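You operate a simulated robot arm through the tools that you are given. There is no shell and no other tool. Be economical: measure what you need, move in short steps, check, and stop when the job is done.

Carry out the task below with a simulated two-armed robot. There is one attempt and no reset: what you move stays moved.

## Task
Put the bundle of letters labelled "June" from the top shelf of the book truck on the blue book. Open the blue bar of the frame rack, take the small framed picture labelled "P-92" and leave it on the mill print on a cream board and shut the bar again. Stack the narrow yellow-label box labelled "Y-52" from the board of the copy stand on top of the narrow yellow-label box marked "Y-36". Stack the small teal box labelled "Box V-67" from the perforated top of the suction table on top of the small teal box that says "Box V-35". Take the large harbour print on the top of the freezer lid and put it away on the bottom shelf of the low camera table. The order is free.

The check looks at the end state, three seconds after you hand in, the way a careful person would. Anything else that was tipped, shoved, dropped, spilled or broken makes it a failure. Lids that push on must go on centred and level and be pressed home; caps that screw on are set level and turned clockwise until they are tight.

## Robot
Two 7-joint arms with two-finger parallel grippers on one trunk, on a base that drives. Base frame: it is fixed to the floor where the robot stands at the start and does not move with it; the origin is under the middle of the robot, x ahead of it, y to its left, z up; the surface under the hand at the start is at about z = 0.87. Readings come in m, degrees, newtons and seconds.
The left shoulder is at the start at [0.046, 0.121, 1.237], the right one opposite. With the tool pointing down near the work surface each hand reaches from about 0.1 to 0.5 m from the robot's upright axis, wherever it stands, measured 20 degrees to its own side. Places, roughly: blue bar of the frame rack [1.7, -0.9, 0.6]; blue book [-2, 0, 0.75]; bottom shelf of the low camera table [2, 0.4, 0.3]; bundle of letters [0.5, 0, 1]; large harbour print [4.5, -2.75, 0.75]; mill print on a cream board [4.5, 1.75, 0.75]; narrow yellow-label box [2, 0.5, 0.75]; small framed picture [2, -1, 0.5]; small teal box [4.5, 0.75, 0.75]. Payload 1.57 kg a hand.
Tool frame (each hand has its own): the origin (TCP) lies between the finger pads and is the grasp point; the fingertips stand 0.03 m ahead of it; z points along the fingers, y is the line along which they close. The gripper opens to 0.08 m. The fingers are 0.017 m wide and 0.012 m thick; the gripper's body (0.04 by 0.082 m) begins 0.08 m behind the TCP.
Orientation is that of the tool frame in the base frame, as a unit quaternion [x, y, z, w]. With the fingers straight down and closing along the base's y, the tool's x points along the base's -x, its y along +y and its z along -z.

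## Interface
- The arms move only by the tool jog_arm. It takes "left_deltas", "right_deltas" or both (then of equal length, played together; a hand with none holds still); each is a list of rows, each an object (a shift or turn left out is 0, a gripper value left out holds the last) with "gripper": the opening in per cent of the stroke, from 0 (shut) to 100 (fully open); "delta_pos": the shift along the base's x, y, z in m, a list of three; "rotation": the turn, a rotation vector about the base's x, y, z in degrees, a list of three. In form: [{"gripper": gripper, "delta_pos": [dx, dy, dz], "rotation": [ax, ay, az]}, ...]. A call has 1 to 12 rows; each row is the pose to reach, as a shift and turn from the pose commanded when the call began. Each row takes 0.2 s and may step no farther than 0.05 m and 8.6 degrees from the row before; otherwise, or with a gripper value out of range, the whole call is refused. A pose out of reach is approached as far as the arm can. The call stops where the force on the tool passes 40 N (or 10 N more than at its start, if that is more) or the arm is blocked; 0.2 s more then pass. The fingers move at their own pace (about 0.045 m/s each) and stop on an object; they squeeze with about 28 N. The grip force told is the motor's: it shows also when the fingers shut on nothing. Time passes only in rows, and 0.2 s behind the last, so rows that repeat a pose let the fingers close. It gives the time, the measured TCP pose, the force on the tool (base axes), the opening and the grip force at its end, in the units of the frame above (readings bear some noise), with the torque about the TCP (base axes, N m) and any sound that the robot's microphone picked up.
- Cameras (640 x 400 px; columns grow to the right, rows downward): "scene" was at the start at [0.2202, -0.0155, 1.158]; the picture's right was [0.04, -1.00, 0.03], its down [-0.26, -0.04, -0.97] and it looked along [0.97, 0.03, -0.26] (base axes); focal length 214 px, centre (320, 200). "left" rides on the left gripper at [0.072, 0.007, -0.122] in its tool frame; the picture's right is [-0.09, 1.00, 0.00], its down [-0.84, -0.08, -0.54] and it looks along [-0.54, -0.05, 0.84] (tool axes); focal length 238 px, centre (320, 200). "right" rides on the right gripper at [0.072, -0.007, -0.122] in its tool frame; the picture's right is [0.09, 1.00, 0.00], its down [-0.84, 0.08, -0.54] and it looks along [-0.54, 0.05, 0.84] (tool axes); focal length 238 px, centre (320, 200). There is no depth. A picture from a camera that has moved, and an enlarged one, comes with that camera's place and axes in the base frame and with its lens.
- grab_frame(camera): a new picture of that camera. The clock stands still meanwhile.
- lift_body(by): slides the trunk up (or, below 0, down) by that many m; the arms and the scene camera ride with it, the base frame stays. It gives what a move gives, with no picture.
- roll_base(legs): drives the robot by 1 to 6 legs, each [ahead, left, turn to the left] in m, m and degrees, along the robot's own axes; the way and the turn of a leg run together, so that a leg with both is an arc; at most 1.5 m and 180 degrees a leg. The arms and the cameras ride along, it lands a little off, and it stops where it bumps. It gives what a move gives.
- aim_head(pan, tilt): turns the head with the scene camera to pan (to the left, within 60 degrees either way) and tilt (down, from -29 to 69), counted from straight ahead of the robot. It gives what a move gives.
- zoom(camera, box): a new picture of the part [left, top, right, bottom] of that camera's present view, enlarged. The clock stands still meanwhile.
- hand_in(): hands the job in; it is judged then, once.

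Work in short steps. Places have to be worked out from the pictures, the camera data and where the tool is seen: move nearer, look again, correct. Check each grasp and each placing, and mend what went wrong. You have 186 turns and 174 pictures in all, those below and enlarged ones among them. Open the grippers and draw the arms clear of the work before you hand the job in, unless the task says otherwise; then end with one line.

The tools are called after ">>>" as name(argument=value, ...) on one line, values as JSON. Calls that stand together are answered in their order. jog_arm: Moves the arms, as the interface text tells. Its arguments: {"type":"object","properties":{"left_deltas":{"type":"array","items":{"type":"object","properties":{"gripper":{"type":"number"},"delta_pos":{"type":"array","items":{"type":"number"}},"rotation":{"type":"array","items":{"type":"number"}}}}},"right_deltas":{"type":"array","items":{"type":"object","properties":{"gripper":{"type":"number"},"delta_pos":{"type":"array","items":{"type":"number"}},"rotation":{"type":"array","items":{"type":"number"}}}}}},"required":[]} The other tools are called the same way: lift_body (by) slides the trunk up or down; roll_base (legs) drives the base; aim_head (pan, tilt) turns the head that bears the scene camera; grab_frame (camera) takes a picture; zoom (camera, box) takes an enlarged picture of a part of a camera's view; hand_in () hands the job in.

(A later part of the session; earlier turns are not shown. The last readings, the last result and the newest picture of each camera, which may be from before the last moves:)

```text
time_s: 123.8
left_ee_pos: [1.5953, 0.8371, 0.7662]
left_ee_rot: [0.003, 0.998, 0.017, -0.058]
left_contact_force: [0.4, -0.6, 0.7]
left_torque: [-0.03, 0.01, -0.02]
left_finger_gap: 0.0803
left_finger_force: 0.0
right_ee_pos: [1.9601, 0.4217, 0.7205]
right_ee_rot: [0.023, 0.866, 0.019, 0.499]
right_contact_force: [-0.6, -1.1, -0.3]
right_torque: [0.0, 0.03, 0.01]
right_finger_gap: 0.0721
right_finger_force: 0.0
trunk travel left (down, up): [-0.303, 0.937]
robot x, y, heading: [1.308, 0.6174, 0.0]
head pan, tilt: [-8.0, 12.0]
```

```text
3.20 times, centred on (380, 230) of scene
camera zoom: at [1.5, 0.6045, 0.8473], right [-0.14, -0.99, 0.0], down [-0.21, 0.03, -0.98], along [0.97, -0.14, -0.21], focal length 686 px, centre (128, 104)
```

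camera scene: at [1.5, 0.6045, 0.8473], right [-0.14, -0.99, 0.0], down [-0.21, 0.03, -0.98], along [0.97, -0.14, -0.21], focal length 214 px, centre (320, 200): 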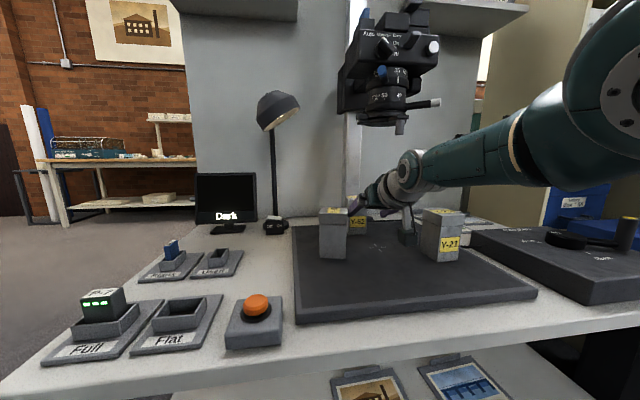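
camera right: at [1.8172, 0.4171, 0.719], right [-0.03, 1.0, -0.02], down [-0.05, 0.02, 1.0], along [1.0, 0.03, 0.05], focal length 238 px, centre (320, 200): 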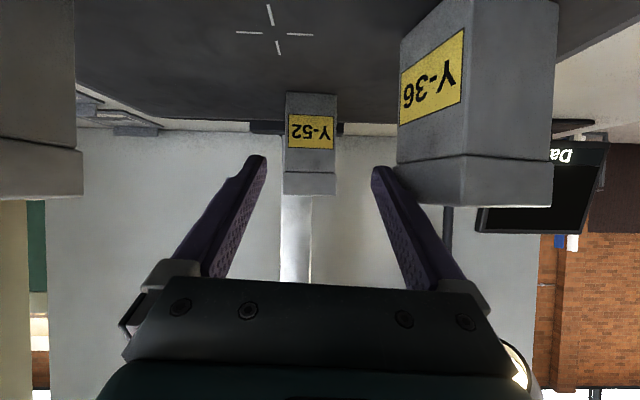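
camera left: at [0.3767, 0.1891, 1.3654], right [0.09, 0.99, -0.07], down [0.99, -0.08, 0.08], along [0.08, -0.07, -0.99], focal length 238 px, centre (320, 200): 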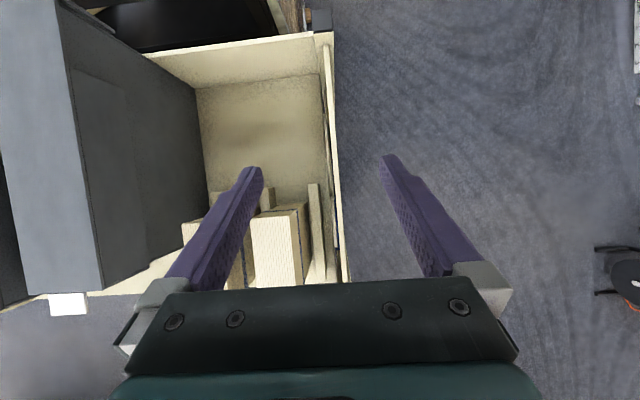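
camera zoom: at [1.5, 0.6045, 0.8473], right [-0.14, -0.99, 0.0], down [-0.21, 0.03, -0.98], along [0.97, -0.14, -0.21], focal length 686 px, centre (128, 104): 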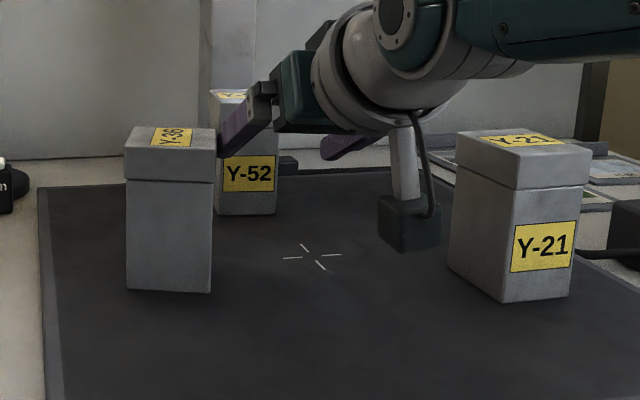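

The left finger pushed Y-36: it has turned about 90° and slid about 9 cm back, though it stands upright. The box tops are actually at z≈0.725 and the board at 0.615. I raise the hand above the tops, back out, and look again.

>>> lift_body(by=0.05)

>>> roll_base(legs=[[-0.25, 0, 0]])

>>> lift_body(by=0.25)

>>> aim_head(pan=-8, tilt=30)

>>> grab_frame(camera="scene")

>>> zoom(camera="scene", box=[250, 170, 410, 290])

```text
time_s: 124.8
left_ee_pos: [1.5963, 0.8363, 0.8184]
left_ee_rot: [0.003, 0.998, 0.017, -0.058]
left_contact_force: [0.4, 0.0, -0.1]
left_torque: [-0.01, 0.0, 0.02]
left_finger_gap: 0.08
left_finger_force: 0.1
right_ee_pos: [1.9585, 0.4215, 0.769]
right_ee_rot: [0.022, 0.867, 0.021, 0.498]
right_contact_force: [-0.2, 0.0, -0.4]
right_torque: [-0.02, -0.01, 0.01]
right_finger_gap: 0.0721
right_finger_force: 0.0
trunk travel left (down, up): [-0.353, 0.887]
robot x, y, heading: [1.3115, 0.6176, -0.1]
head pan, tilt: [-8.0, 12.0]
```

```text
time_s: 126.6
left_ee_pos: [1.344, 0.8397, 0.8159]
left_ee_rot: [-0.001, 0.998, 0.017, -0.058]
left_contact_force: [0.0, -0.1, -0.3]
left_torque: [0.03, -0.03, 0.01]
left_finger_gap: 0.0798
left_finger_force: 0.1
right_ee_pos: [1.71, 0.4268, 0.7688]
right_ee_rot: [0.019, 0.867, 0.022, 0.498]
right_contact_force: [1.1, 0.5, -0.4]
right_torque: [-0.04, -0.03, 0.01]
right_finger_gap: 0.0719
right_finger_force: 0.0
trunk travel left (down, up): [-0.353, 0.887]
robot x, y, heading: [1.06, 0.6203, -0.1]
head pan, tilt: [-8.0, 12.0]
```

```text
time_s: 129.2
left_ee_pos: [1.3436, 0.8389, 1.0669]
left_ee_rot: [-0.001, 0.998, 0.018, -0.058]
left_contact_force: [-1.4, -0.3, 0.6]
left_torque: [0.0, 0.0, 0.03]
left_finger_gap: 0.0802
left_finger_force: 0.1
right_ee_pos: [1.7098, 0.427, 1.02]
right_ee_rot: [0.019, 0.866, 0.022, 0.498]
right_contact_force: [-0.2, -0.3, -0.2]
right_torque: [0.01, -0.01, 0.0]
right_finger_gap: 0.0719
right_finger_force: 0.1
trunk travel left (down, up): [-0.603, 0.637]
robot x, y, heading: [1.0592, 0.619, 0.5]
head pan, tilt: [-8.0, 12.0]
```

```text
time_s: 130.0
left_ee_pos: [1.3438, 0.8376, 1.0669]
left_ee_rot: [-0.001, 0.998, 0.017, -0.058]
left_contact_force: [0.2, 1.1, -0.4]
left_torque: [0.04, -0.02, 0.0]
left_finger_gap: 0.0801
left_finger_force: 0.1
right_ee_pos: [1.7088, 0.4265, 1.0192]
right_ee_rot: [0.019, 0.867, 0.022, 0.498]
right_contact_force: [-0.5, 0.8, 0.3]
right_torque: [0.0, -0.01, 0.0]
right_finger_gap: 0.0719
right_finger_force: 0.1
trunk travel left (down, up): [-0.603, 0.637]
robot x, y, heading: [1.0555, 0.6164, 0.2]
head pan, tilt: [-8.0, 30.0]
```

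```text
121 pictures are left
camera scene: at [1.2465, 0.6063, 1.1183], right [-0.14, -0.99, 0.0], down [-0.49, 0.07, -0.87], along [0.86, -0.12, -0.5], focal length 214 px, centre (320, 200)
```

scene: 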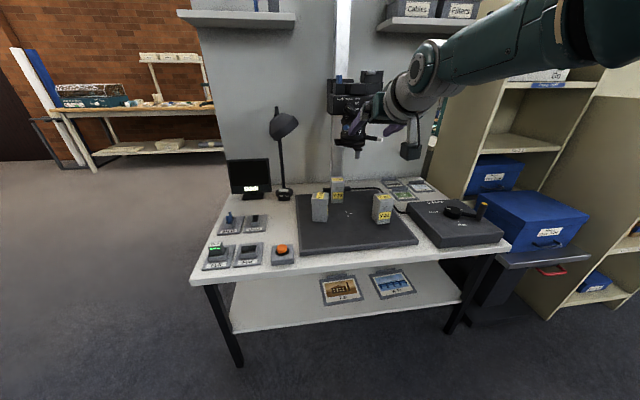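

```text
3.33 times, centred on (330, 230) of scene
camera zoom: at [1.2465, 0.6063, 1.1183], right [-0.14, -0.99, 0.0], down [-0.49, 0.07, -0.87], along [0.86, -0.12, -0.5], focal length 715 px, centre (287, 100)
```

zoom: 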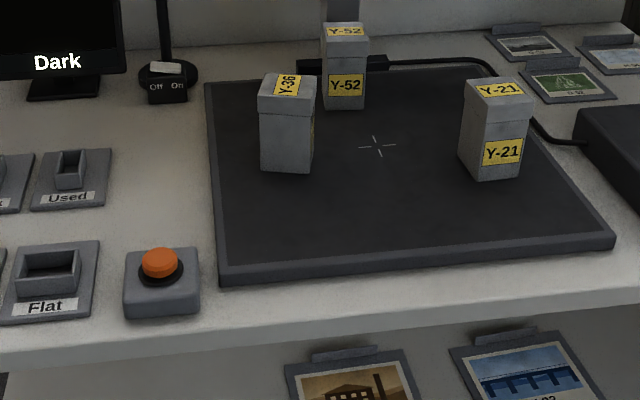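

The views now agree: Y-36 front-bottom at (1.943, 0.509), Y-52 front-bottom at (2.08, 0.41), board z 0.615 and tops at about 0.725. I'll first grip Y-36 and bring it back to about its old place, so I approach above the tops at y≈0.51.

>>> lift_body(by=-0.23)

>>> roll_base(legs=[[0, 0.083, 0], [0.22, 0, 0]])

>>> grab_frame(camera="right")

>>> aim_head(pan=-15, tilt=20)

>>> grab_frame(camera="scene")

```text
time_s: 132.4
left_ee_pos: [1.3436, 0.8395, 0.8373]
left_ee_rot: [-0.001, 0.998, 0.018, -0.057]
left_contact_force: [-0.5, -0.2, -0.3]
left_torque: [-0.03, -0.03, 0.02]
left_finger_gap: 0.0801
left_finger_force: 0.1
right_ee_pos: [1.7107, 0.4256, 0.7891]
right_ee_rot: [0.018, 0.867, 0.023, 0.498]
right_contact_force: [-0.2, -0.7, 0.9]
right_torque: [0.03, 0.0, 0.0]
right_finger_gap: 0.0721
right_finger_force: 0.1
trunk travel left (down, up): [-0.373, 0.867]
robot x, y, heading: [1.0589, 0.6202, 0.1]
head pan, tilt: [-8.0, 30.0]
```

```text
time_s: 134.8
left_ee_pos: [1.5619, 0.9232, 0.8377]
left_ee_rot: [0.001, 0.998, 0.017, -0.058]
left_contact_force: [-0.4, 0.3, 0.4]
left_torque: [-0.02, 0.02, 0.0]
left_finger_gap: 0.0799
left_finger_force: 0.2
right_ee_pos: [1.9294, 0.5098, 0.789]
right_ee_rot: [0.019, 0.866, 0.022, 0.499]
right_contact_force: [0.1, -0.1, 0.5]
right_torque: [0.03, 0.02, 0.0]
right_finger_gap: 0.072
right_finger_force: 0.2
trunk travel left (down, up): [-0.373, 0.867]
robot x, y, heading: [1.2746, 0.6991, 0.2]
head pan, tilt: [-8.0, 30.0]
```

```text
119 pictures are left
camera right: at [1.7861, 0.5043, 0.7891], right [-0.03, 1.0, -0.02], down [-0.05, 0.02, 1.0], along [1.0, 0.04, 0.05], focal length 238 px, centre (320, 200)
```

right: 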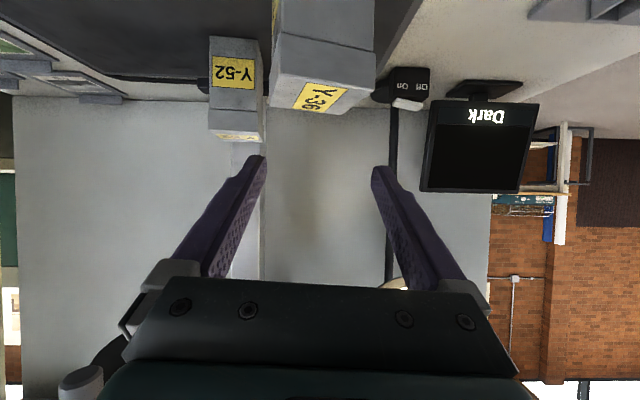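

```text
time_s: 135.5
left_ee_pos: [1.5624, 0.9224, 0.8379]
left_ee_rot: [-0.001, 0.998, 0.018, -0.057]
left_contact_force: [-0.2, 0.1, 0.3]
left_torque: [0.0, 0.0, 0.01]
left_finger_gap: 0.08
left_finger_force: 0.1
right_ee_pos: [1.9286, 0.5098, 0.7896]
right_ee_rot: [0.02, 0.866, 0.021, 0.499]
right_contact_force: [-0.5, -0.3, 0.2]
right_torque: [-0.01, 0.02, -0.01]
right_finger_gap: 0.0718
right_finger_force: 0.1
trunk travel left (down, up): [-0.373, 0.867]
robot x, y, heading: [1.2772, 0.7066, 0.2]
head pan, tilt: [-15.0, 20.0]
```

```text
118 pictures are left
camera scene: at [1.4649, 0.6784, 0.9042], right [-0.26, -0.97, 0.0], down [-0.33, 0.09, -0.94], along [0.91, -0.24, -0.34], focal length 214 px, centre (320, 200)
```

scene: 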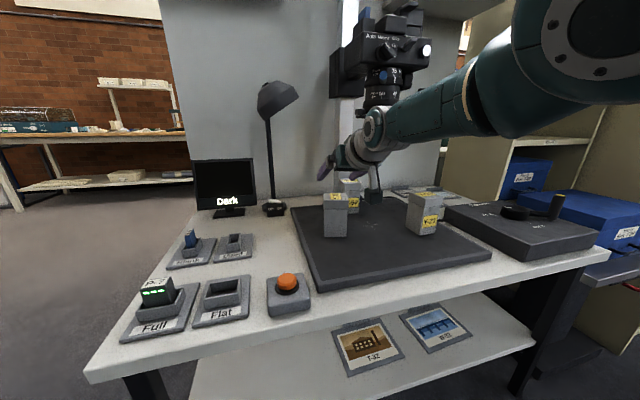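

In the wrist view Y-36's top front edge is at x≈1.937, y≈0.510, lid about 0.064 wide. I open fully, advance 4 cm, and lower around it.

>>> jog_arm(right_deltas=[{"gripper": 100}, {"gripper": 100}])

>>> roll_base(legs=[[0.038, 0, 0]])

>>> lift_body(by=-0.045)

>>> grab_frame(camera="right")

>>> zoom(camera="scene", box=[290, 130, 450, 250])

```text
time_s: 136.1
left_ee_pos: [1.5629, 0.9222, 0.8364]
left_ee_rot: [0.0, 0.998, 0.018, -0.058]
left_contact_force: [0.6, -0.3, -0.3]
left_torque: [0.0, 0.0, 0.0]
left_finger_gap: 0.08
left_finger_force: 0.1
right_ee_pos: [1.9292, 0.5106, 0.7886]
right_ee_rot: [0.02, 0.866, 0.021, 0.498]
right_contact_force: [0.2, 0.8, 0.3]
right_torque: [0.04, -0.01, 0.0]
right_finger_gap: 0.0799
right_finger_force: 0.0
trunk travel left (down, up): [-0.373, 0.867]
robot x, y, heading: [1.2754, 0.7021, 0.1]
head pan, tilt: [-15.0, 20.0]
```

```text
time_s: 136.9
left_ee_pos: [1.5998, 0.922, 0.8383]
left_ee_rot: [0.0, 0.998, 0.018, -0.057]
left_contact_force: [0.3, -0.6, 0.4]
left_torque: [0.0, 0.01, 0.0]
left_finger_gap: 0.08
left_finger_force: 0.1
right_ee_pos: [1.9661, 0.5095, 0.7898]
right_ee_rot: [0.02, 0.866, 0.021, 0.499]
right_contact_force: [0.4, -0.3, 0.8]
right_torque: [0.0, 0.0, -0.04]
right_finger_gap: 0.08
right_finger_force: 0.1
trunk travel left (down, up): [-0.373, 0.867]
robot x, y, heading: [1.315, 0.705, 0.1]
head pan, tilt: [-15.0, 20.0]
```

```text
time_s: 137.8
left_ee_pos: [1.5997, 0.923, 0.7925]
left_ee_rot: [-0.001, 0.998, 0.016, -0.058]
left_contact_force: [0.3, 0.0, 1.2]
left_torque: [-0.01, -0.02, 0.0]
left_finger_gap: 0.0796
left_finger_force: 0.1
right_ee_pos: [1.9656, 0.5097, 0.7446]
right_ee_rot: [0.02, 0.867, 0.021, 0.498]
right_contact_force: [0.9, -0.7, 0.9]
right_torque: [-0.03, 0.0, -0.02]
right_finger_gap: 0.08
right_finger_force: 0.0
trunk travel left (down, up): [-0.328, 0.912]
robot x, y, heading: [1.3121, 0.7011, 0.0]
head pan, tilt: [-15.0, 20.0]
```

```text
117 pictures are left
camera right: at [1.8237, 0.5042, 0.744], right [-0.03, 1.0, -0.02], down [-0.05, 0.02, 1.0], along [1.0, 0.04, 0.05], focal length 238 px, centre (320, 200)
```

right: 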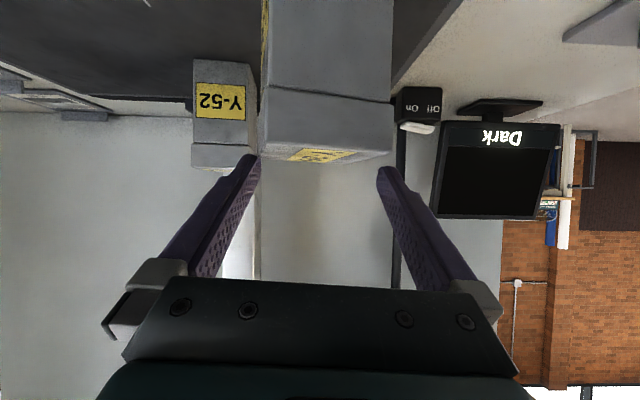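

```text
3.33 times, centred on (370, 190) of scene
camera zoom: at [1.503, 0.6784, 0.8593], right [-0.26, -0.97, 0.0], down [-0.33, 0.09, -0.94], along [0.91, -0.24, -0.34], focal length 715 px, centre (153, 233)
```

zoom: 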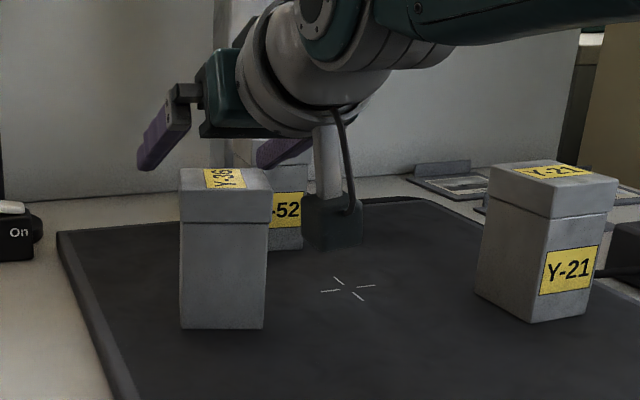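

Y-36 is centred between the fingers. I lower 5 cm more and close gently.

>>> lift_body(by=-0.05)

>>> grab_frame(camera="right")

```text
time_s: 138.7
left_ee_pos: [1.5997, 0.9221, 0.7435]
left_ee_rot: [-0.001, 0.998, 0.017, -0.057]
left_contact_force: [-0.1, 0.9, 0.6]
left_torque: [-0.01, -0.01, 0.01]
left_finger_gap: 0.0801
left_finger_force: 0.1
right_ee_pos: [1.9651, 0.5104, 0.6932]
right_ee_rot: [0.02, 0.867, 0.022, 0.498]
right_contact_force: [0.3, 0.0, -0.2]
right_torque: [-0.03, 0.02, 0.01]
right_finger_gap: 0.0801
right_finger_force: 0.1
trunk travel left (down, up): [-0.278, 0.962]
robot x, y, heading: [1.3152, 0.7027, 0.1]
head pan, tilt: [-15.0, 20.0]
```

```text
115 pictures are left
camera right: at [1.8232, 0.5045, 0.6937], right [-0.03, 1.0, -0.02], down [-0.05, 0.02, 1.0], along [1.0, 0.04, 0.04], focal length 238 px, centre (320, 200)
```

right: 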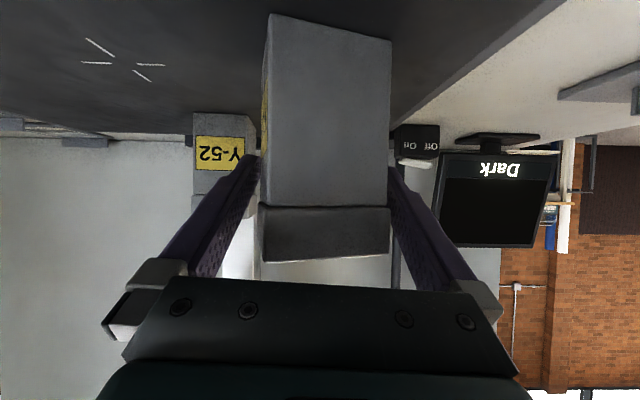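

The box spans z 0.617–0.727 with the lid seam near 0.70. I lower 2 cm more so the pads hold the body, then close.

>>> lift_body(by=-0.02)

>>> jog_arm(right_deltas=[{"gripper": 60}, {"gripper": 20}, {"gripper": 0}, {"gripper": 0}, {"gripper": 0}])

>>> lift_body(by=0.012)

>>> grab_frame(camera="right")

```text
time_s: 139.4
left_ee_pos: [1.5991, 0.9215, 0.7219]
left_ee_rot: [-0.001, 0.998, 0.017, -0.058]
left_contact_force: [0.0, 0.8, -0.3]
left_torque: [0.02, -0.03, 0.07]
left_finger_gap: 0.08
left_finger_force: 0.2
right_ee_pos: [1.9659, 0.5095, 0.6736]
right_ee_rot: [0.019, 0.866, 0.022, 0.498]
right_contact_force: [0.3, -0.1, 0.3]
right_torque: [0.0, -0.02, 0.0]
right_finger_gap: 0.0803
right_finger_force: 0.1
trunk travel left (down, up): [-0.258, 0.982]
robot x, y, heading: [1.3158, 0.7043, 0.3]
head pan, tilt: [-15.0, 20.0]
```

```text
time_s: 140.6
left_ee_pos: [1.6001, 0.9225, 0.7224]
left_ee_rot: [-0.001, 0.998, 0.016, -0.058]
left_contact_force: [-0.4, 0.5, -0.3]
left_torque: [0.0, 0.01, -0.03]
left_finger_gap: 0.0799
left_finger_force: 0.2
right_ee_pos: [1.9664, 0.5095, 0.6736]
right_ee_rot: [0.019, 0.867, 0.022, 0.498]
right_contact_force: [-1.9, -0.6, 3.4]
right_torque: [-0.25, -0.03, -0.06]
right_finger_gap: 0.0616
right_finger_force: 28.4
trunk travel left (down, up): [-0.258, 0.982]
robot x, y, heading: [1.3162, 0.7014, 0.0]
head pan, tilt: [-15.0, 20.0]
```

```text
time_s: 141.2
left_ee_pos: [1.5992, 0.9222, 0.7334]
left_ee_rot: [-0.001, 0.998, 0.017, -0.057]
left_contact_force: [-0.5, -0.5, -0.5]
left_torque: [0.0, 0.02, 0.01]
left_finger_gap: 0.0802
left_finger_force: 0.0
right_ee_pos: [1.9647, 0.5097, 0.685]
right_ee_rot: [0.02, 0.867, 0.021, 0.498]
right_contact_force: [-0.4, 1.0, -2.5]
right_torque: [0.01, -0.05, 0.02]
right_finger_gap: 0.0615
right_finger_force: 28.1
trunk travel left (down, up): [-0.27, 0.97]
robot x, y, heading: [1.3136, 0.7026, -0.2]
head pan, tilt: [-15.0, 20.0]
```

```text
114 pictures are left
camera right: at [1.8228, 0.5044, 0.6854], right [-0.03, 1.0, -0.02], down [-0.04, 0.02, 1.0], along [1.0, 0.04, 0.04], focal length 238 px, centre (320, 200)
```

right: 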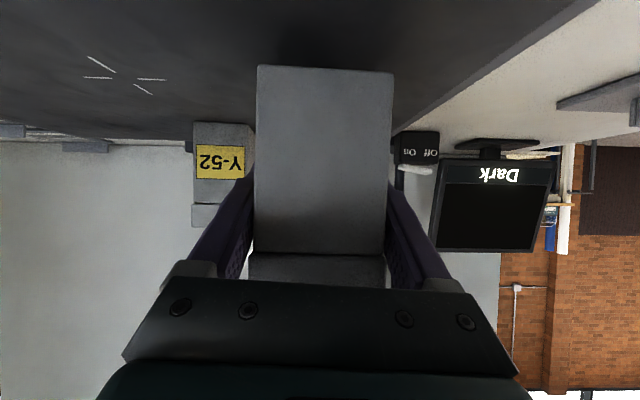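

Y-36 is held 1 cm off the board. I move it back 9 cm to about its original spot, set it down and release.

>>> roll_base(legs=[[-0.09, -0.008, 0]])

>>> lift_body(by=-0.011)

>>> jog_arm(right_deltas=[{"gripper": 80}, {"gripper": 100}, {"gripper": 100}])

>>> grab_frame(camera="right")

```text
time_s: 142.3
left_ee_pos: [1.5096, 0.9152, 0.7345]
left_ee_rot: [-0.002, 0.998, 0.017, -0.058]
left_contact_force: [0.1, -0.2, 0.1]
left_torque: [-0.03, 0.01, -0.02]
left_finger_gap: 0.0798
left_finger_force: 0.0
right_ee_pos: [1.8771, 0.5026, 0.6849]
right_ee_rot: [0.019, 0.866, 0.022, 0.498]
right_contact_force: [-0.3, -0.2, -3.2]
right_torque: [0.02, -0.04, -0.01]
right_finger_gap: 0.0615
right_finger_force: 27.9
trunk travel left (down, up): [-0.27, 0.97]
robot x, y, heading: [1.2272, 0.6919, 0.3]
head pan, tilt: [-15.0, 20.0]
```

```text
time_s: 142.9
left_ee_pos: [1.5106, 0.9143, 0.7229]
left_ee_rot: [-0.001, 0.998, 0.017, -0.057]
left_contact_force: [0.4, 0.1, -0.3]
left_torque: [0.0, -0.01, -0.02]
left_finger_gap: 0.0801
left_finger_force: 0.0
right_ee_pos: [1.8773, 0.5026, 0.6743]
right_ee_rot: [0.02, 0.867, 0.021, 0.497]
right_contact_force: [0.5, 0.1, -1.8]
right_torque: [-0.01, -0.02, 0.03]
right_finger_gap: 0.0617
right_finger_force: 28.4
trunk travel left (down, up): [-0.259, 0.981]
robot x, y, heading: [1.2256, 0.6919, 0.1]
head pan, tilt: [-15.0, 20.0]
```

```text
time_s: 143.7
left_ee_pos: [1.5096, 0.9139, 0.7235]
left_ee_rot: [-0.001, 0.998, 0.017, -0.057]
left_contact_force: [-0.1, 0.0, -0.2]
left_torque: [0.03, -0.01, -0.03]
left_finger_gap: 0.08
left_finger_force: 0.1
right_ee_pos: [1.8784, 0.5015, 0.6748]
right_ee_rot: [0.019, 0.866, 0.021, 0.498]
right_contact_force: [0.0, 0.0, -0.3]
right_torque: [-0.02, -0.01, 0.02]
right_finger_gap: 0.08
right_finger_force: 0.0
trunk travel left (down, up): [-0.259, 0.981]
robot x, y, heading: [1.2238, 0.6907, 0.1]
head pan, tilt: [-15.0, 20.0]
```

```text
113 pictures are left
camera right: at [1.7348, 0.4967, 0.675], right [-0.04, 1.0, -0.02], down [-0.05, 0.02, 1.0], along [1.0, 0.04, 0.05], focal length 238 px, centre (320, 200)
```

right: 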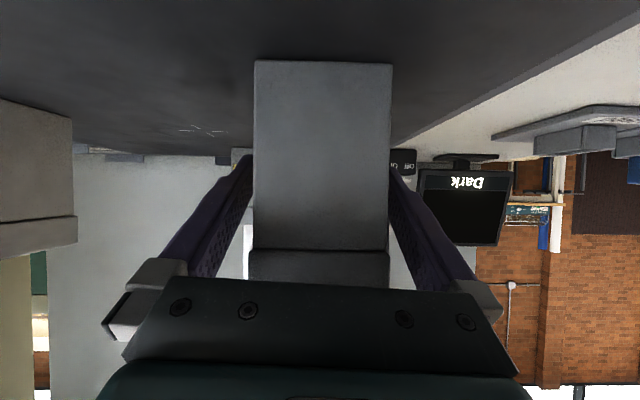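

Y-36 stands at about (1.878, 0.502). I rise clear, back out, shift right to the channel centre at y≈0.39, lower to z≈0.68 and look before going in for Y-52.

>>> lift_body(by=0.12)

>>> roll_base(legs=[[-0.18, 0, 0], [0, -0.11, 0]])

>>> lift_body(by=-0.112)

>>> grab_frame(camera="right")

>>> grab_frame(camera="scene")

```text
time_s: 145.2
left_ee_pos: [1.5104, 0.9155, 0.8431]
left_ee_rot: [-0.002, 0.998, 0.017, -0.058]
left_contact_force: [-0.5, 0.1, 0.4]
left_torque: [-0.04, -0.02, -0.02]
left_finger_gap: 0.0802
left_finger_force: 0.1
right_ee_pos: [1.8775, 0.5019, 0.7949]
right_ee_rot: [0.019, 0.867, 0.022, 0.498]
right_contact_force: [0.3, -0.2, 1.0]
right_torque: [0.0, 0.01, -0.01]
right_finger_gap: 0.0799
right_finger_force: 0.0
trunk travel left (down, up): [-0.379, 0.861]
robot x, y, heading: [1.2262, 0.6922, 0.3]
head pan, tilt: [-15.0, 20.0]
```

```text
time_s: 147.5
left_ee_pos: [1.3295, 0.8041, 0.8444]
left_ee_rot: [-0.001, 0.998, 0.017, -0.058]
left_contact_force: [-0.7, 0.3, 0.6]
left_torque: [0.04, -0.01, -0.04]
left_finger_gap: 0.0802
left_finger_force: 0.0
right_ee_pos: [1.6956, 0.3905, 0.7948]
right_ee_rot: [0.019, 0.867, 0.022, 0.497]
right_contact_force: [-0.1, 0.9, -0.4]
right_torque: [0.02, 0.02, 0.0]
right_finger_gap: 0.0799
right_finger_force: 0.1
trunk travel left (down, up): [-0.379, 0.861]
robot x, y, heading: [1.0443, 0.5821, 0.1]
head pan, tilt: [-15.0, 20.0]
```

```text
time_s: 148.9
left_ee_pos: [1.3297, 0.8034, 0.7306]
left_ee_rot: [-0.002, 0.998, 0.017, -0.058]
left_contact_force: [-0.1, 0.2, 0.0]
left_torque: [0.0, 0.01, 0.03]
left_finger_gap: 0.0801
left_finger_force: 0.1
right_ee_pos: [1.6955, 0.3919, 0.6841]
right_ee_rot: [0.019, 0.867, 0.022, 0.498]
right_contact_force: [-0.1, -0.6, -0.6]
right_torque: [0.0, -0.02, 0.01]
right_finger_gap: 0.0798
right_finger_force: 0.0
trunk travel left (down, up): [-0.267, 0.973]
robot x, y, heading: [1.0448, 0.5839, -0.1]
head pan, tilt: [-15.0, 20.0]
```

```text
112 pictures are left
camera right: at [1.5534, 0.3859, 0.683], right [-0.03, 1.0, -0.02], down [-0.05, 0.02, 1.0], along [1.0, 0.03, 0.05], focal length 238 px, centre (320, 200)
```

right: 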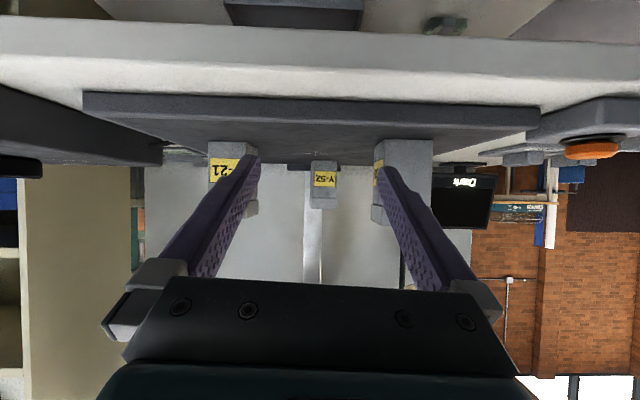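

```text
111 pictures are left
camera scene: at [1.2327, 0.56, 0.7983], right [-0.26, -0.97, 0.0], down [-0.33, 0.09, -0.94], along [0.91, -0.24, -0.34], focal length 214 px, centre (320, 200)
```

scene: 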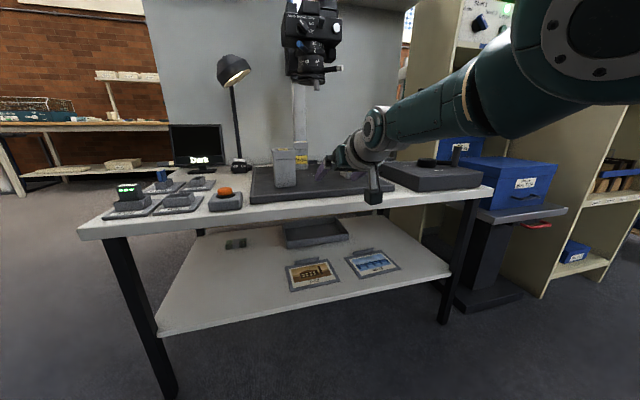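

The channel is clear: Y-36's edge is at 0.46, Y-21's at 0.286, and Y-52's centre at y≈0.41. I drive in 0.29 m along y≈0.39.

>>> roll_base(legs=[[0.29, 0.0, 0]])

>>> grab_frame(camera="right")

>>> grab_frame(camera="scene")

```text
time_s: 150.9
left_ee_pos: [1.6194, 0.8059, 0.7302]
left_ee_rot: [-0.001, 0.998, 0.017, -0.059]
left_contact_force: [0.4, -0.4, 0.6]
left_torque: [0.02, 0.0, 0.03]
left_finger_gap: 0.0798
left_finger_force: 0.0
right_ee_pos: [1.9851, 0.3948, 0.682]
right_ee_rot: [0.018, 0.867, 0.023, 0.498]
right_contact_force: [-0.2, -0.6, -0.4]
right_torque: [0.03, 0.03, -0.01]
right_finger_gap: 0.0799
right_finger_force: 0.1
trunk travel left (down, up): [-0.267, 0.973]
robot x, y, heading: [1.3339, 0.5867, 0.3]
head pan, tilt: [-15.0, 20.0]
```

```text
110 pictures are left
camera right: at [1.8427, 0.3883, 0.6828], right [-0.04, 1.0, -0.02], down [-0.05, 0.02, 1.0], along [1.0, 0.04, 0.04], focal length 238 px, centre (320, 200)
```

right: 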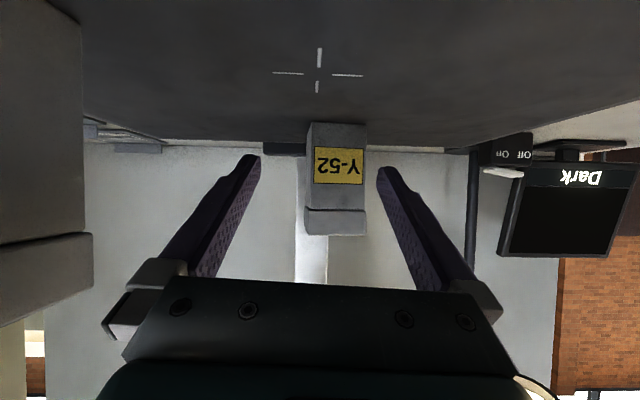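

```text
109 pictures are left
camera scene: at [1.5216, 0.5615, 0.7983], right [-0.25, -0.97, 0.0], down [-0.33, 0.09, -0.94], along [0.91, -0.24, -0.34], focal length 214 px, centre (320, 200)
```

scene: 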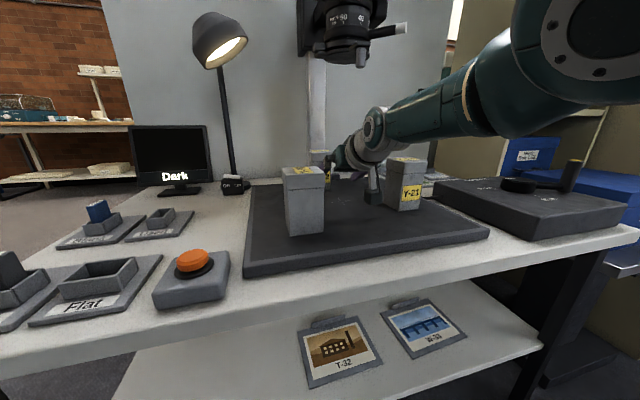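

Y-52's centre is at y≈0.4115 and its front at x≈2.083. I shift 1.2 cm left, then advance 11.8 cm so the fingers straddle it.

>>> roll_base(legs=[[0, 0.013, 0], [0.06, 0.0, 0]])

>>> grab_frame(camera="right")

```text
time_s: 152.3
left_ee_pos: [1.6775, 0.8199, 0.7302]
left_ee_rot: [-0.002, 0.998, 0.018, -0.058]
left_contact_force: [0.3, 0.4, 0.7]
left_torque: [0.02, 0.05, -0.03]
left_finger_gap: 0.0801
left_finger_force: 0.0
right_ee_pos: [2.0442, 0.4078, 0.6836]
right_ee_rot: [0.019, 0.867, 0.022, 0.497]
right_contact_force: [-0.6, 0.5, -0.3]
right_torque: [-0.03, 0.05, -0.02]
right_finger_gap: 0.0799
right_finger_force: 0.1
trunk travel left (down, up): [-0.267, 0.973]
robot x, y, heading: [1.3935, 0.5984, 0.6]
head pan, tilt: [-15.0, 20.0]
```

```text
108 pictures are left
camera right: at [1.9019, 0.402, 0.6826], right [-0.04, 1.0, -0.02], down [-0.05, 0.02, 1.0], along [1.0, 0.04, 0.04], focal length 238 px, centre (320, 200)
```

right: 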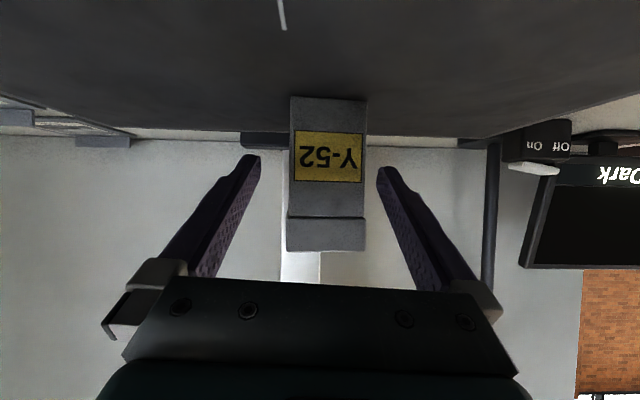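

Y-52 is about 6 mm to the left of the hand centre. I advance the last 6 cm with that correction.

>>> roll_base(legs=[[0.0, 0.006, 0], [0.062, 0.0, 0]])

>>> grab_frame(camera="right")

>>> zoom(camera="scene", box=[240, 0, 480, 240])

```text
time_s: 153.6
left_ee_pos: [1.7382, 0.8256, 0.7304]
left_ee_rot: [-0.002, 0.998, 0.017, -0.058]
left_contact_force: [-0.6, -0.5, 0.5]
left_torque: [0.0, 0.0, -0.01]
left_finger_gap: 0.0802
left_finger_force: 0.0
right_ee_pos: [2.1053, 0.4132, 0.6823]
right_ee_rot: [0.018, 0.867, 0.023, 0.498]
right_contact_force: [-0.3, -0.4, 0.5]
right_torque: [0.0, -0.01, -0.01]
right_finger_gap: 0.0802
right_finger_force: 0.1
trunk travel left (down, up): [-0.267, 0.973]
robot x, y, heading: [1.4574, 0.6062, 0.2]
head pan, tilt: [-15.0, 20.0]
```

```text
107 pictures are left
camera right: at [1.9634, 0.4075, 0.6824], right [-0.04, 1.0, -0.02], down [-0.04, 0.02, 1.0], along [1.0, 0.04, 0.04], focal length 238 px, centre (320, 200)
```

right: 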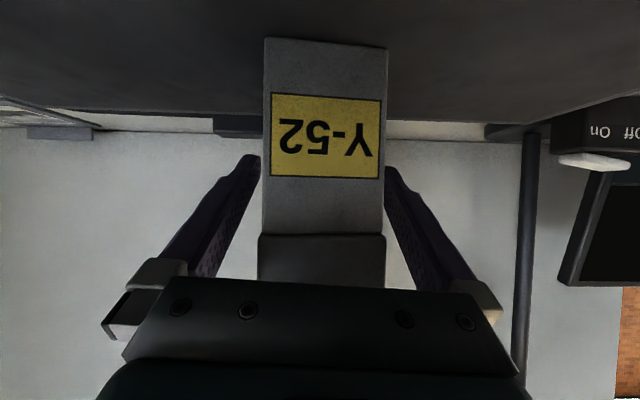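

```text
1.67 times, centred on (360, 120) of scene
camera zoom: at [1.6425, 0.5809, 0.7983], right [-0.25, -0.97, 0.0], down [-0.33, 0.09, -0.94], along [0.91, -0.24, -0.34], focal length 358 px, centre (253, 333)
```

zoom: 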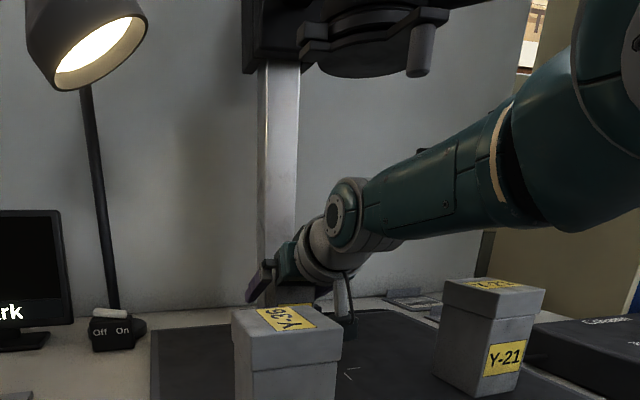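

Y-52 is straddled and the lens is well clear. I close, then lift 2 cm.

>>> jog_arm(right_deltas=[{"gripper": 60}, {"gripper": 20}, {"gripper": 0}, {"gripper": 0}, {"gripper": 0}])

>>> lift_body(by=0.02)

>>> grab_frame(camera="right")

```text
time_s: 154.8
left_ee_pos: [1.7385, 0.8261, 0.7301]
left_ee_rot: [-0.002, 0.998, 0.017, -0.057]
left_contact_force: [-0.4, -0.4, 0.2]
left_torque: [0.0, 0.01, -0.02]
left_finger_gap: 0.0801
left_finger_force: 0.0
right_ee_pos: [2.1049, 0.4121, 0.6826]
right_ee_rot: [0.019, 0.867, 0.021, 0.498]
right_contact_force: [-1.6, -1.3, 2.2]
right_torque: [-0.16, 0.02, -0.03]
right_finger_gap: 0.0563
right_finger_force: 28.2
trunk travel left (down, up): [-0.267, 0.973]
robot x, y, heading: [1.4555, 0.6032, 0.2]
head pan, tilt: [-15.0, 20.0]
```

```text
time_s: 155.4
left_ee_pos: [1.7389, 0.8246, 0.7506]
left_ee_rot: [-0.001, 0.998, 0.018, -0.059]
left_contact_force: [0.0, 0.3, 0.1]
left_torque: [-0.01, -0.02, 0.0]
left_finger_gap: 0.0803
left_finger_force: 0.0
right_ee_pos: [2.1057, 0.4137, 0.7023]
right_ee_rot: [0.019, 0.868, 0.022, 0.496]
right_contact_force: [-0.1, -0.2, -2.2]
right_torque: [0.0, -0.09, 0.02]
right_finger_gap: 0.0561
right_finger_force: 28.0
trunk travel left (down, up): [-0.287, 0.953]
robot x, y, heading: [1.4531, 0.606, 0.1]
head pan, tilt: [-15.0, 20.0]
```

```text
105 pictures are left
camera right: at [1.9626, 0.4076, 0.702], right [-0.04, 1.0, -0.02], down [-0.04, 0.02, 1.0], along [1.0, 0.04, 0.04], focal length 238 px, centre (320, 200)
```

right: 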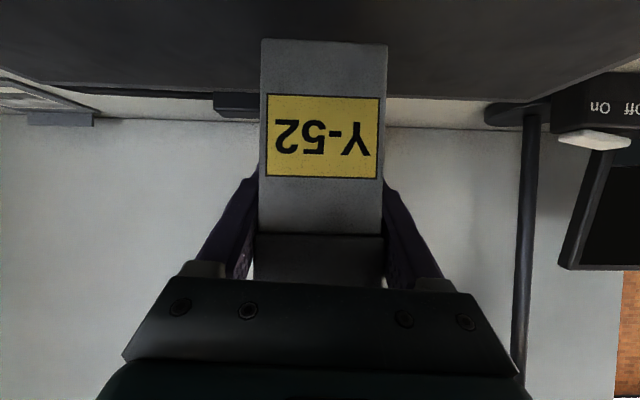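

Y-52 is held. I shift 3 cm right and back straight out of the channel.

>>> roll_base(legs=[[0, -0.028, 0], [-0.36, 0, 0]])

>>> lift_body(by=0.13)

>>> aim_head(pan=-10, tilt=28)

>>> grab_frame(camera="scene")

```text
time_s: 158.2
left_ee_pos: [1.3742, 0.7959, 0.7499]
left_ee_rot: [-0.003, 0.998, 0.017, -0.058]
left_contact_force: [0.1, -0.3, 0.1]
left_torque: [-0.01, -0.04, 0.01]
left_finger_gap: 0.0802
left_finger_force: 0.0
right_ee_pos: [1.7425, 0.3859, 0.7023]
right_ee_rot: [0.018, 0.867, 0.022, 0.498]
right_contact_force: [-0.8, -0.5, -2.3]
right_torque: [-0.02, -0.06, 0.02]
right_finger_gap: 0.0559
right_finger_force: 27.5
trunk travel left (down, up): [-0.287, 0.953]
robot x, y, heading: [1.0895, 0.574, 0.4]
head pan, tilt: [-15.0, 20.0]
```

```text
time_s: 159.8
left_ee_pos: [1.3747, 0.7959, 0.8817]
left_ee_rot: [-0.004, 0.998, 0.017, -0.058]
left_contact_force: [-0.1, -0.6, 0.2]
left_torque: [0.01, -0.03, -0.03]
left_finger_gap: 0.0798
left_finger_force: 0.0
right_ee_pos: [1.7419, 0.3847, 0.8315]
right_ee_rot: [0.017, 0.867, 0.023, 0.497]
right_contact_force: [0.9, -0.9, -3.7]
right_torque: [0.04, -0.03, 0.02]
right_finger_gap: 0.0561
right_finger_force: 28.6
trunk travel left (down, up): [-0.417, 0.823]
robot x, y, heading: [1.0908, 0.5803, 0.3]
head pan, tilt: [-15.0, 20.0]
```

```text
time_s: 160.5
left_ee_pos: [1.3739, 0.7973, 0.8819]
left_ee_rot: [-0.004, 0.998, 0.018, -0.058]
left_contact_force: [0.0, 0.7, -0.1]
left_torque: [-0.03, -0.02, -0.03]
left_finger_gap: 0.0801
left_finger_force: 0.1
right_ee_pos: [1.7418, 0.3852, 0.8316]
right_ee_rot: [0.017, 0.867, 0.023, 0.497]
right_contact_force: [1.0, 0.1, -2.9]
right_torque: [0.02, -0.01, 0.01]
right_finger_gap: 0.0559
right_finger_force: 28.4
trunk travel left (down, up): [-0.417, 0.823]
robot x, y, heading: [1.0944, 0.5733, 0.4]
head pan, tilt: [-10.0, 28.0]
```

```text
104 pictures are left
camera scene: at [1.2779, 0.5596, 0.9354], right [-0.17, -0.99, 0.0], down [-0.46, 0.08, -0.88], along [0.87, -0.15, -0.47], focal length 214 px, centre (320, 200)
```

scene: 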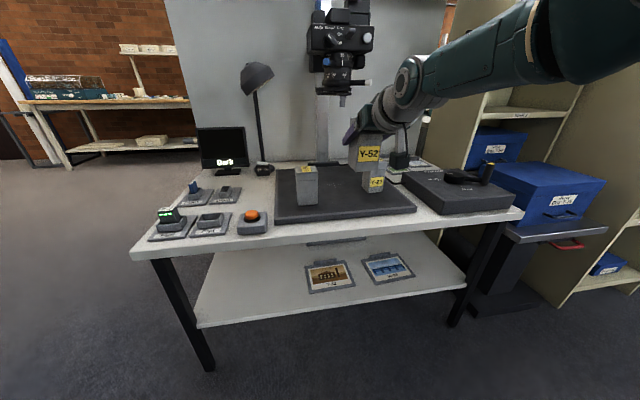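

I move over Y-36, aiming the TCP at (1.868, 0.502), and keep the box bottom about 4 cm above its top.

>>> roll_base(legs=[[0, 0.117, 0], [0.125, 0, 0]])

>>> grab_frame(camera="scene")

>>> grab_frame(camera="right")

```text
time_s: 162.6
left_ee_pos: [1.494, 0.9119, 0.8812]
left_ee_rot: [-0.004, 0.998, 0.017, -0.057]
left_contact_force: [-0.3, 0.7, -0.1]
left_torque: [-0.02, 0.0, 0.03]
left_finger_gap: 0.0798
left_finger_force: 0.1
right_ee_pos: [1.8616, 0.5035, 0.8323]
right_ee_rot: [0.016, 0.867, 0.023, 0.497]
right_contact_force: [0.1, -0.3, -2.5]
right_torque: [0.01, -0.04, -0.03]
right_finger_gap: 0.0558
right_finger_force: 28.0
trunk travel left (down, up): [-0.417, 0.823]
robot x, y, heading: [1.2108, 0.691, 0.3]
head pan, tilt: [-10.0, 28.0]
```

```text
103 pictures are left
camera scene: at [1.3983, 0.6771, 0.9354], right [-0.17, -0.99, 0.0], down [-0.46, 0.08, -0.88], along [0.87, -0.15, -0.47], focal length 214 px, centre (320, 200)
```

scene: 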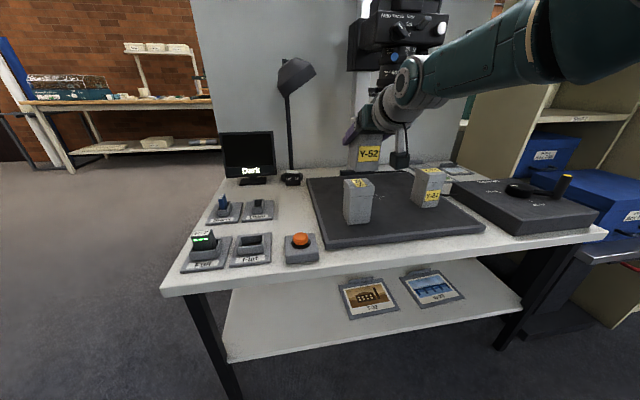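

```text
102 pictures are left
camera right: at [1.7198, 0.4963, 0.8323], right [-0.04, 1.0, -0.02], down [-0.04, 0.02, 1.0], along [1.0, 0.04, 0.04], focal length 238 px, centre (320, 200)
```

right: 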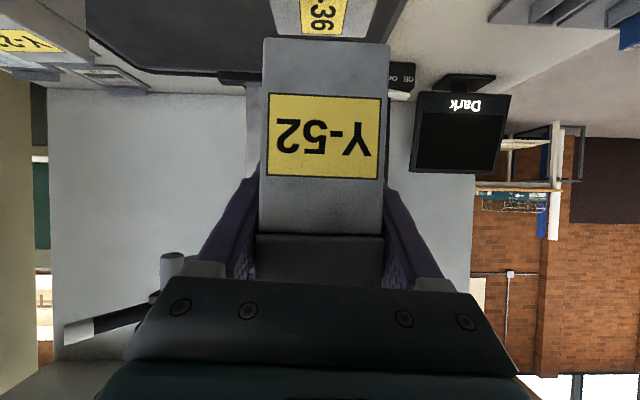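

Alignment looks right and Y-36's front is confirmed at x≈1.849. I nudge ahead 7 mm and lower to near contact.

>>> roll_base(legs=[[0.007, -0.001, 0]])

>>> lift_body(by=-0.034)

>>> zoom(camera="scene", box=[300, 90, 460, 240])

```text
time_s: 163.3
left_ee_pos: [1.5017, 0.9121, 0.8813]
left_ee_rot: [-0.003, 0.998, 0.017, -0.058]
left_contact_force: [0.5, -0.4, -0.2]
left_torque: [-0.01, 0.02, 0.03]
left_finger_gap: 0.08
left_finger_force: 0.0
right_ee_pos: [1.8698, 0.5015, 0.8308]
right_ee_rot: [0.017, 0.867, 0.023, 0.497]
right_contact_force: [-0.5, 0.4, -1.9]
right_torque: [0.02, -0.04, 0.0]
right_finger_gap: 0.0558
right_finger_force: 27.8
trunk travel left (down, up): [-0.417, 0.823]
robot x, y, heading: [1.2172, 0.6905, 0.3]
head pan, tilt: [-10.0, 28.0]
```

```text
time_s: 164.1
left_ee_pos: [1.5007, 0.9122, 0.847]
left_ee_rot: [-0.005, 0.998, 0.017, -0.057]
left_contact_force: [1.4, 0.3, -0.6]
left_torque: [0.0, -0.02, 0.01]
left_finger_gap: 0.0801
left_finger_force: 0.1
right_ee_pos: [1.869, 0.5028, 0.7971]
right_ee_rot: [0.018, 0.868, 0.023, 0.496]
right_contact_force: [0.2, 1.2, -2.6]
right_torque: [0.02, -0.04, 0.05]
right_finger_gap: 0.0557
right_finger_force: 28.4
trunk travel left (down, up): [-0.383, 0.857]
robot x, y, heading: [1.2184, 0.6922, 0.5]
head pan, tilt: [-10.0, 28.0]
```

```text
2.67 times, centred on (380, 165) of scene
camera zoom: at [1.4051, 0.6762, 0.9013], right [-0.17, -0.99, 0.0], down [-0.46, 0.08, -0.88], along [0.87, -0.15, -0.47], focal length 572 px, centre (160, 293)
```

zoom: 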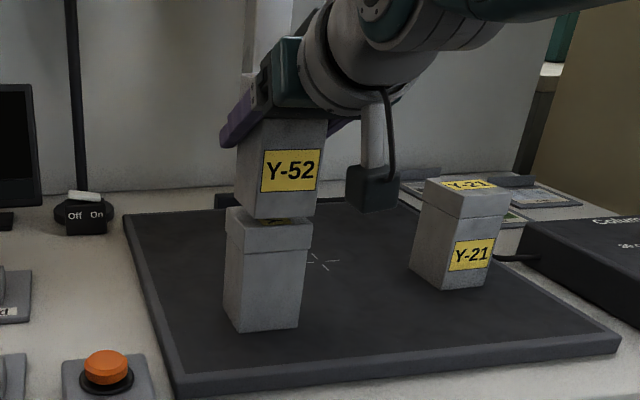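

There appears to be an offset of about 1 cm. I zoom in more to measure it.

>>> zoom(camera="scene", box=[345, 135, 395, 220])

```text
4.71 times, centred on (370, 178) of scene
camera zoom: at [1.4051, 0.6762, 0.9013], right [-0.17, -0.99, 0.0], down [-0.46, 0.08, -0.88], along [0.87, -0.15, -0.47], focal length 1009 px, centre (85, 306)
```

zoom: 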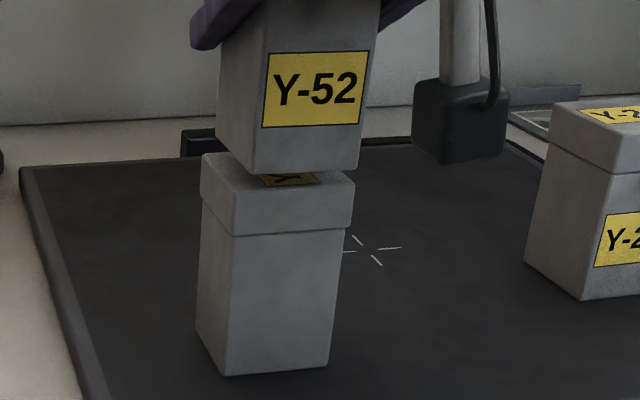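

I measure Y-52 as needing about -9.5 mm in x and +8 mm in y to centre on Y-36. I correct that with the base and lower to contact.

>>> roll_base(legs=[[-0.0095, 0.008, 0]])

>>> zoom(camera="scene", box=[345, 135, 395, 220])

```text
time_s: 164.8
left_ee_pos: [1.4915, 0.9199, 0.8465]
left_ee_rot: [-0.004, 0.998, 0.018, -0.059]
left_contact_force: [0.4, 0.2, -0.4]
left_torque: [-0.01, -0.01, -0.01]
left_finger_gap: 0.0801
left_finger_force: 0.2
right_ee_pos: [1.8582, 0.5099, 0.7982]
right_ee_rot: [0.017, 0.868, 0.023, 0.497]
right_contact_force: [0.5, -0.6, -2.7]
right_torque: [-0.01, -0.04, 0.01]
right_finger_gap: 0.0558
right_finger_force: 27.8
trunk travel left (down, up): [-0.383, 0.857]
robot x, y, heading: [1.2087, 0.7005, 0.2]
head pan, tilt: [-10.0, 28.0]
```

```text
4.71 times, centred on (370, 178) of scene
camera zoom: at [1.3953, 0.684, 0.9013], right [-0.17, -0.99, 0.0], down [-0.46, 0.08, -0.88], along [0.87, -0.15, -0.47], focal length 1009 px, centre (85, 306)
```

zoom: 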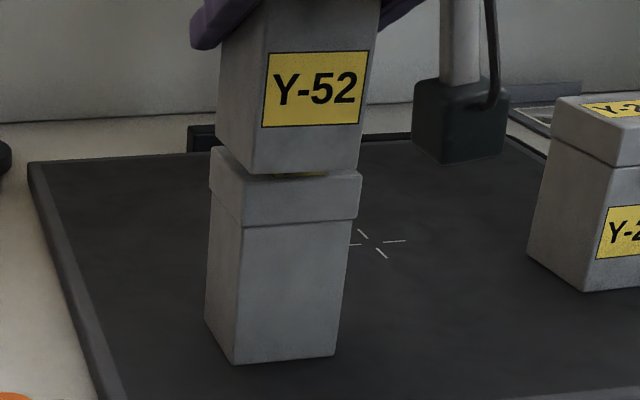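

It's well centred. I lower in small steps to contact.

>>> lift_body(by=-0.004)

>>> lift_body(by=-0.003)

```text
time_s: 165.3
left_ee_pos: [1.4913, 0.9214, 0.8433]
left_ee_rot: [-0.004, 0.998, 0.017, -0.059]
left_contact_force: [0.5, -0.7, 0.6]
left_torque: [0.04, 0.01, 0.02]
left_finger_gap: 0.0801
left_finger_force: 0.0
right_ee_pos: [1.8588, 0.5111, 0.7935]
right_ee_rot: [0.018, 0.867, 0.021, 0.497]
right_contact_force: [-0.1, -0.6, -2.3]
right_torque: [0.0, -0.02, -0.04]
right_finger_gap: 0.056
right_finger_force: 27.9
trunk travel left (down, up): [-0.379, 0.861]
robot x, y, heading: [1.2079, 0.7011, 0.4]
head pan, tilt: [-10.0, 28.0]
```

```text
time_s: 165.9
left_ee_pos: [1.4916, 0.9208, 0.8391]
left_ee_rot: [-0.004, 0.998, 0.017, -0.058]
left_contact_force: [-0.2, -0.5, 0.3]
left_torque: [-0.03, -0.03, -0.02]
left_finger_gap: 0.0801
left_finger_force: 0.1
right_ee_pos: [1.8589, 0.5091, 0.7912]
right_ee_rot: [0.017, 0.868, 0.023, 0.497]
right_contact_force: [0.0, -0.4, -2.6]
right_torque: [-0.05, -0.02, 0.03]
right_finger_gap: 0.0558
right_finger_force: 28.2
trunk travel left (down, up): [-0.376, 0.864]
robot x, y, heading: [1.2095, 0.7037, 0.3]
head pan, tilt: [-10.0, 28.0]
```

Still free, so I go a little lower.

>>> lift_body(by=-0.003)

>>> lift_body(by=-0.003)

>>> zoom(camera="scene", box=[345, 135, 395, 220])

```text
time_s: 166.4
left_ee_pos: [1.4917, 0.9202, 0.8374]
left_ee_rot: [-0.003, 0.998, 0.017, -0.058]
left_contact_force: [0.8, 0.0, -0.5]
left_torque: [-0.01, 0.03, 0.03]
left_finger_gap: 0.0803
left_finger_force: 0.1
right_ee_pos: [1.8591, 0.5093, 0.7885]
right_ee_rot: [0.017, 0.867, 0.022, 0.498]
right_contact_force: [-1.0, -0.1, -0.6]
right_torque: [-0.07, 0.01, -0.03]
right_finger_gap: 0.0557
right_finger_force: 28.2
trunk travel left (down, up): [-0.373, 0.867]
robot x, y, heading: [1.2106, 0.7002, 0.6]
head pan, tilt: [-10.0, 28.0]
```

```text
time_s: 166.9
left_ee_pos: [1.4919, 0.9191, 0.8351]
left_ee_rot: [-0.003, 0.998, 0.017, -0.058]
left_contact_force: [0.0, -0.7, -0.1]
left_torque: [-0.06, -0.04, -0.02]
left_finger_gap: 0.0801
left_finger_force: 0.1
right_ee_pos: [1.8611, 0.5093, 0.7883]
right_ee_rot: [0.016, 0.866, 0.023, 0.499]
right_contact_force: [-6.0, 1.3, 13.8]
right_torque: [-0.38, 0.62, -0.18]
right_finger_gap: 0.0559
right_finger_force: 28.5
trunk travel left (down, up): [-0.37, 0.87]
robot x, y, heading: [1.2071, 0.699, 0.5]
head pan, tilt: [-10.0, 28.0]
```

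```text
4.71 times, centred on (370, 178) of scene
camera zoom: at [1.3961, 0.6834, 0.8887], right [-0.17, -0.99, 0.0], down [-0.46, 0.08, -0.88], along [0.87, -0.15, -0.47], focal length 1009 px, centre (85, 306)
```

zoom: 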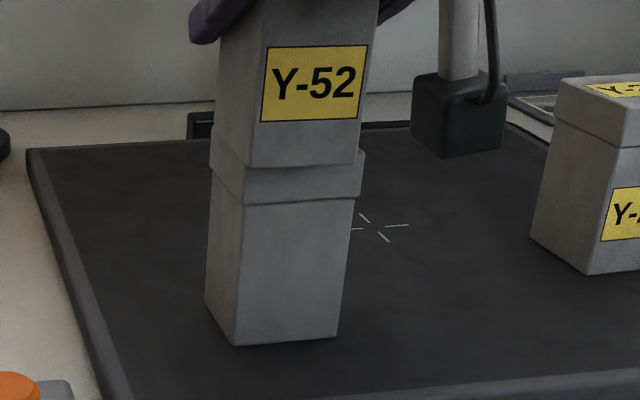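

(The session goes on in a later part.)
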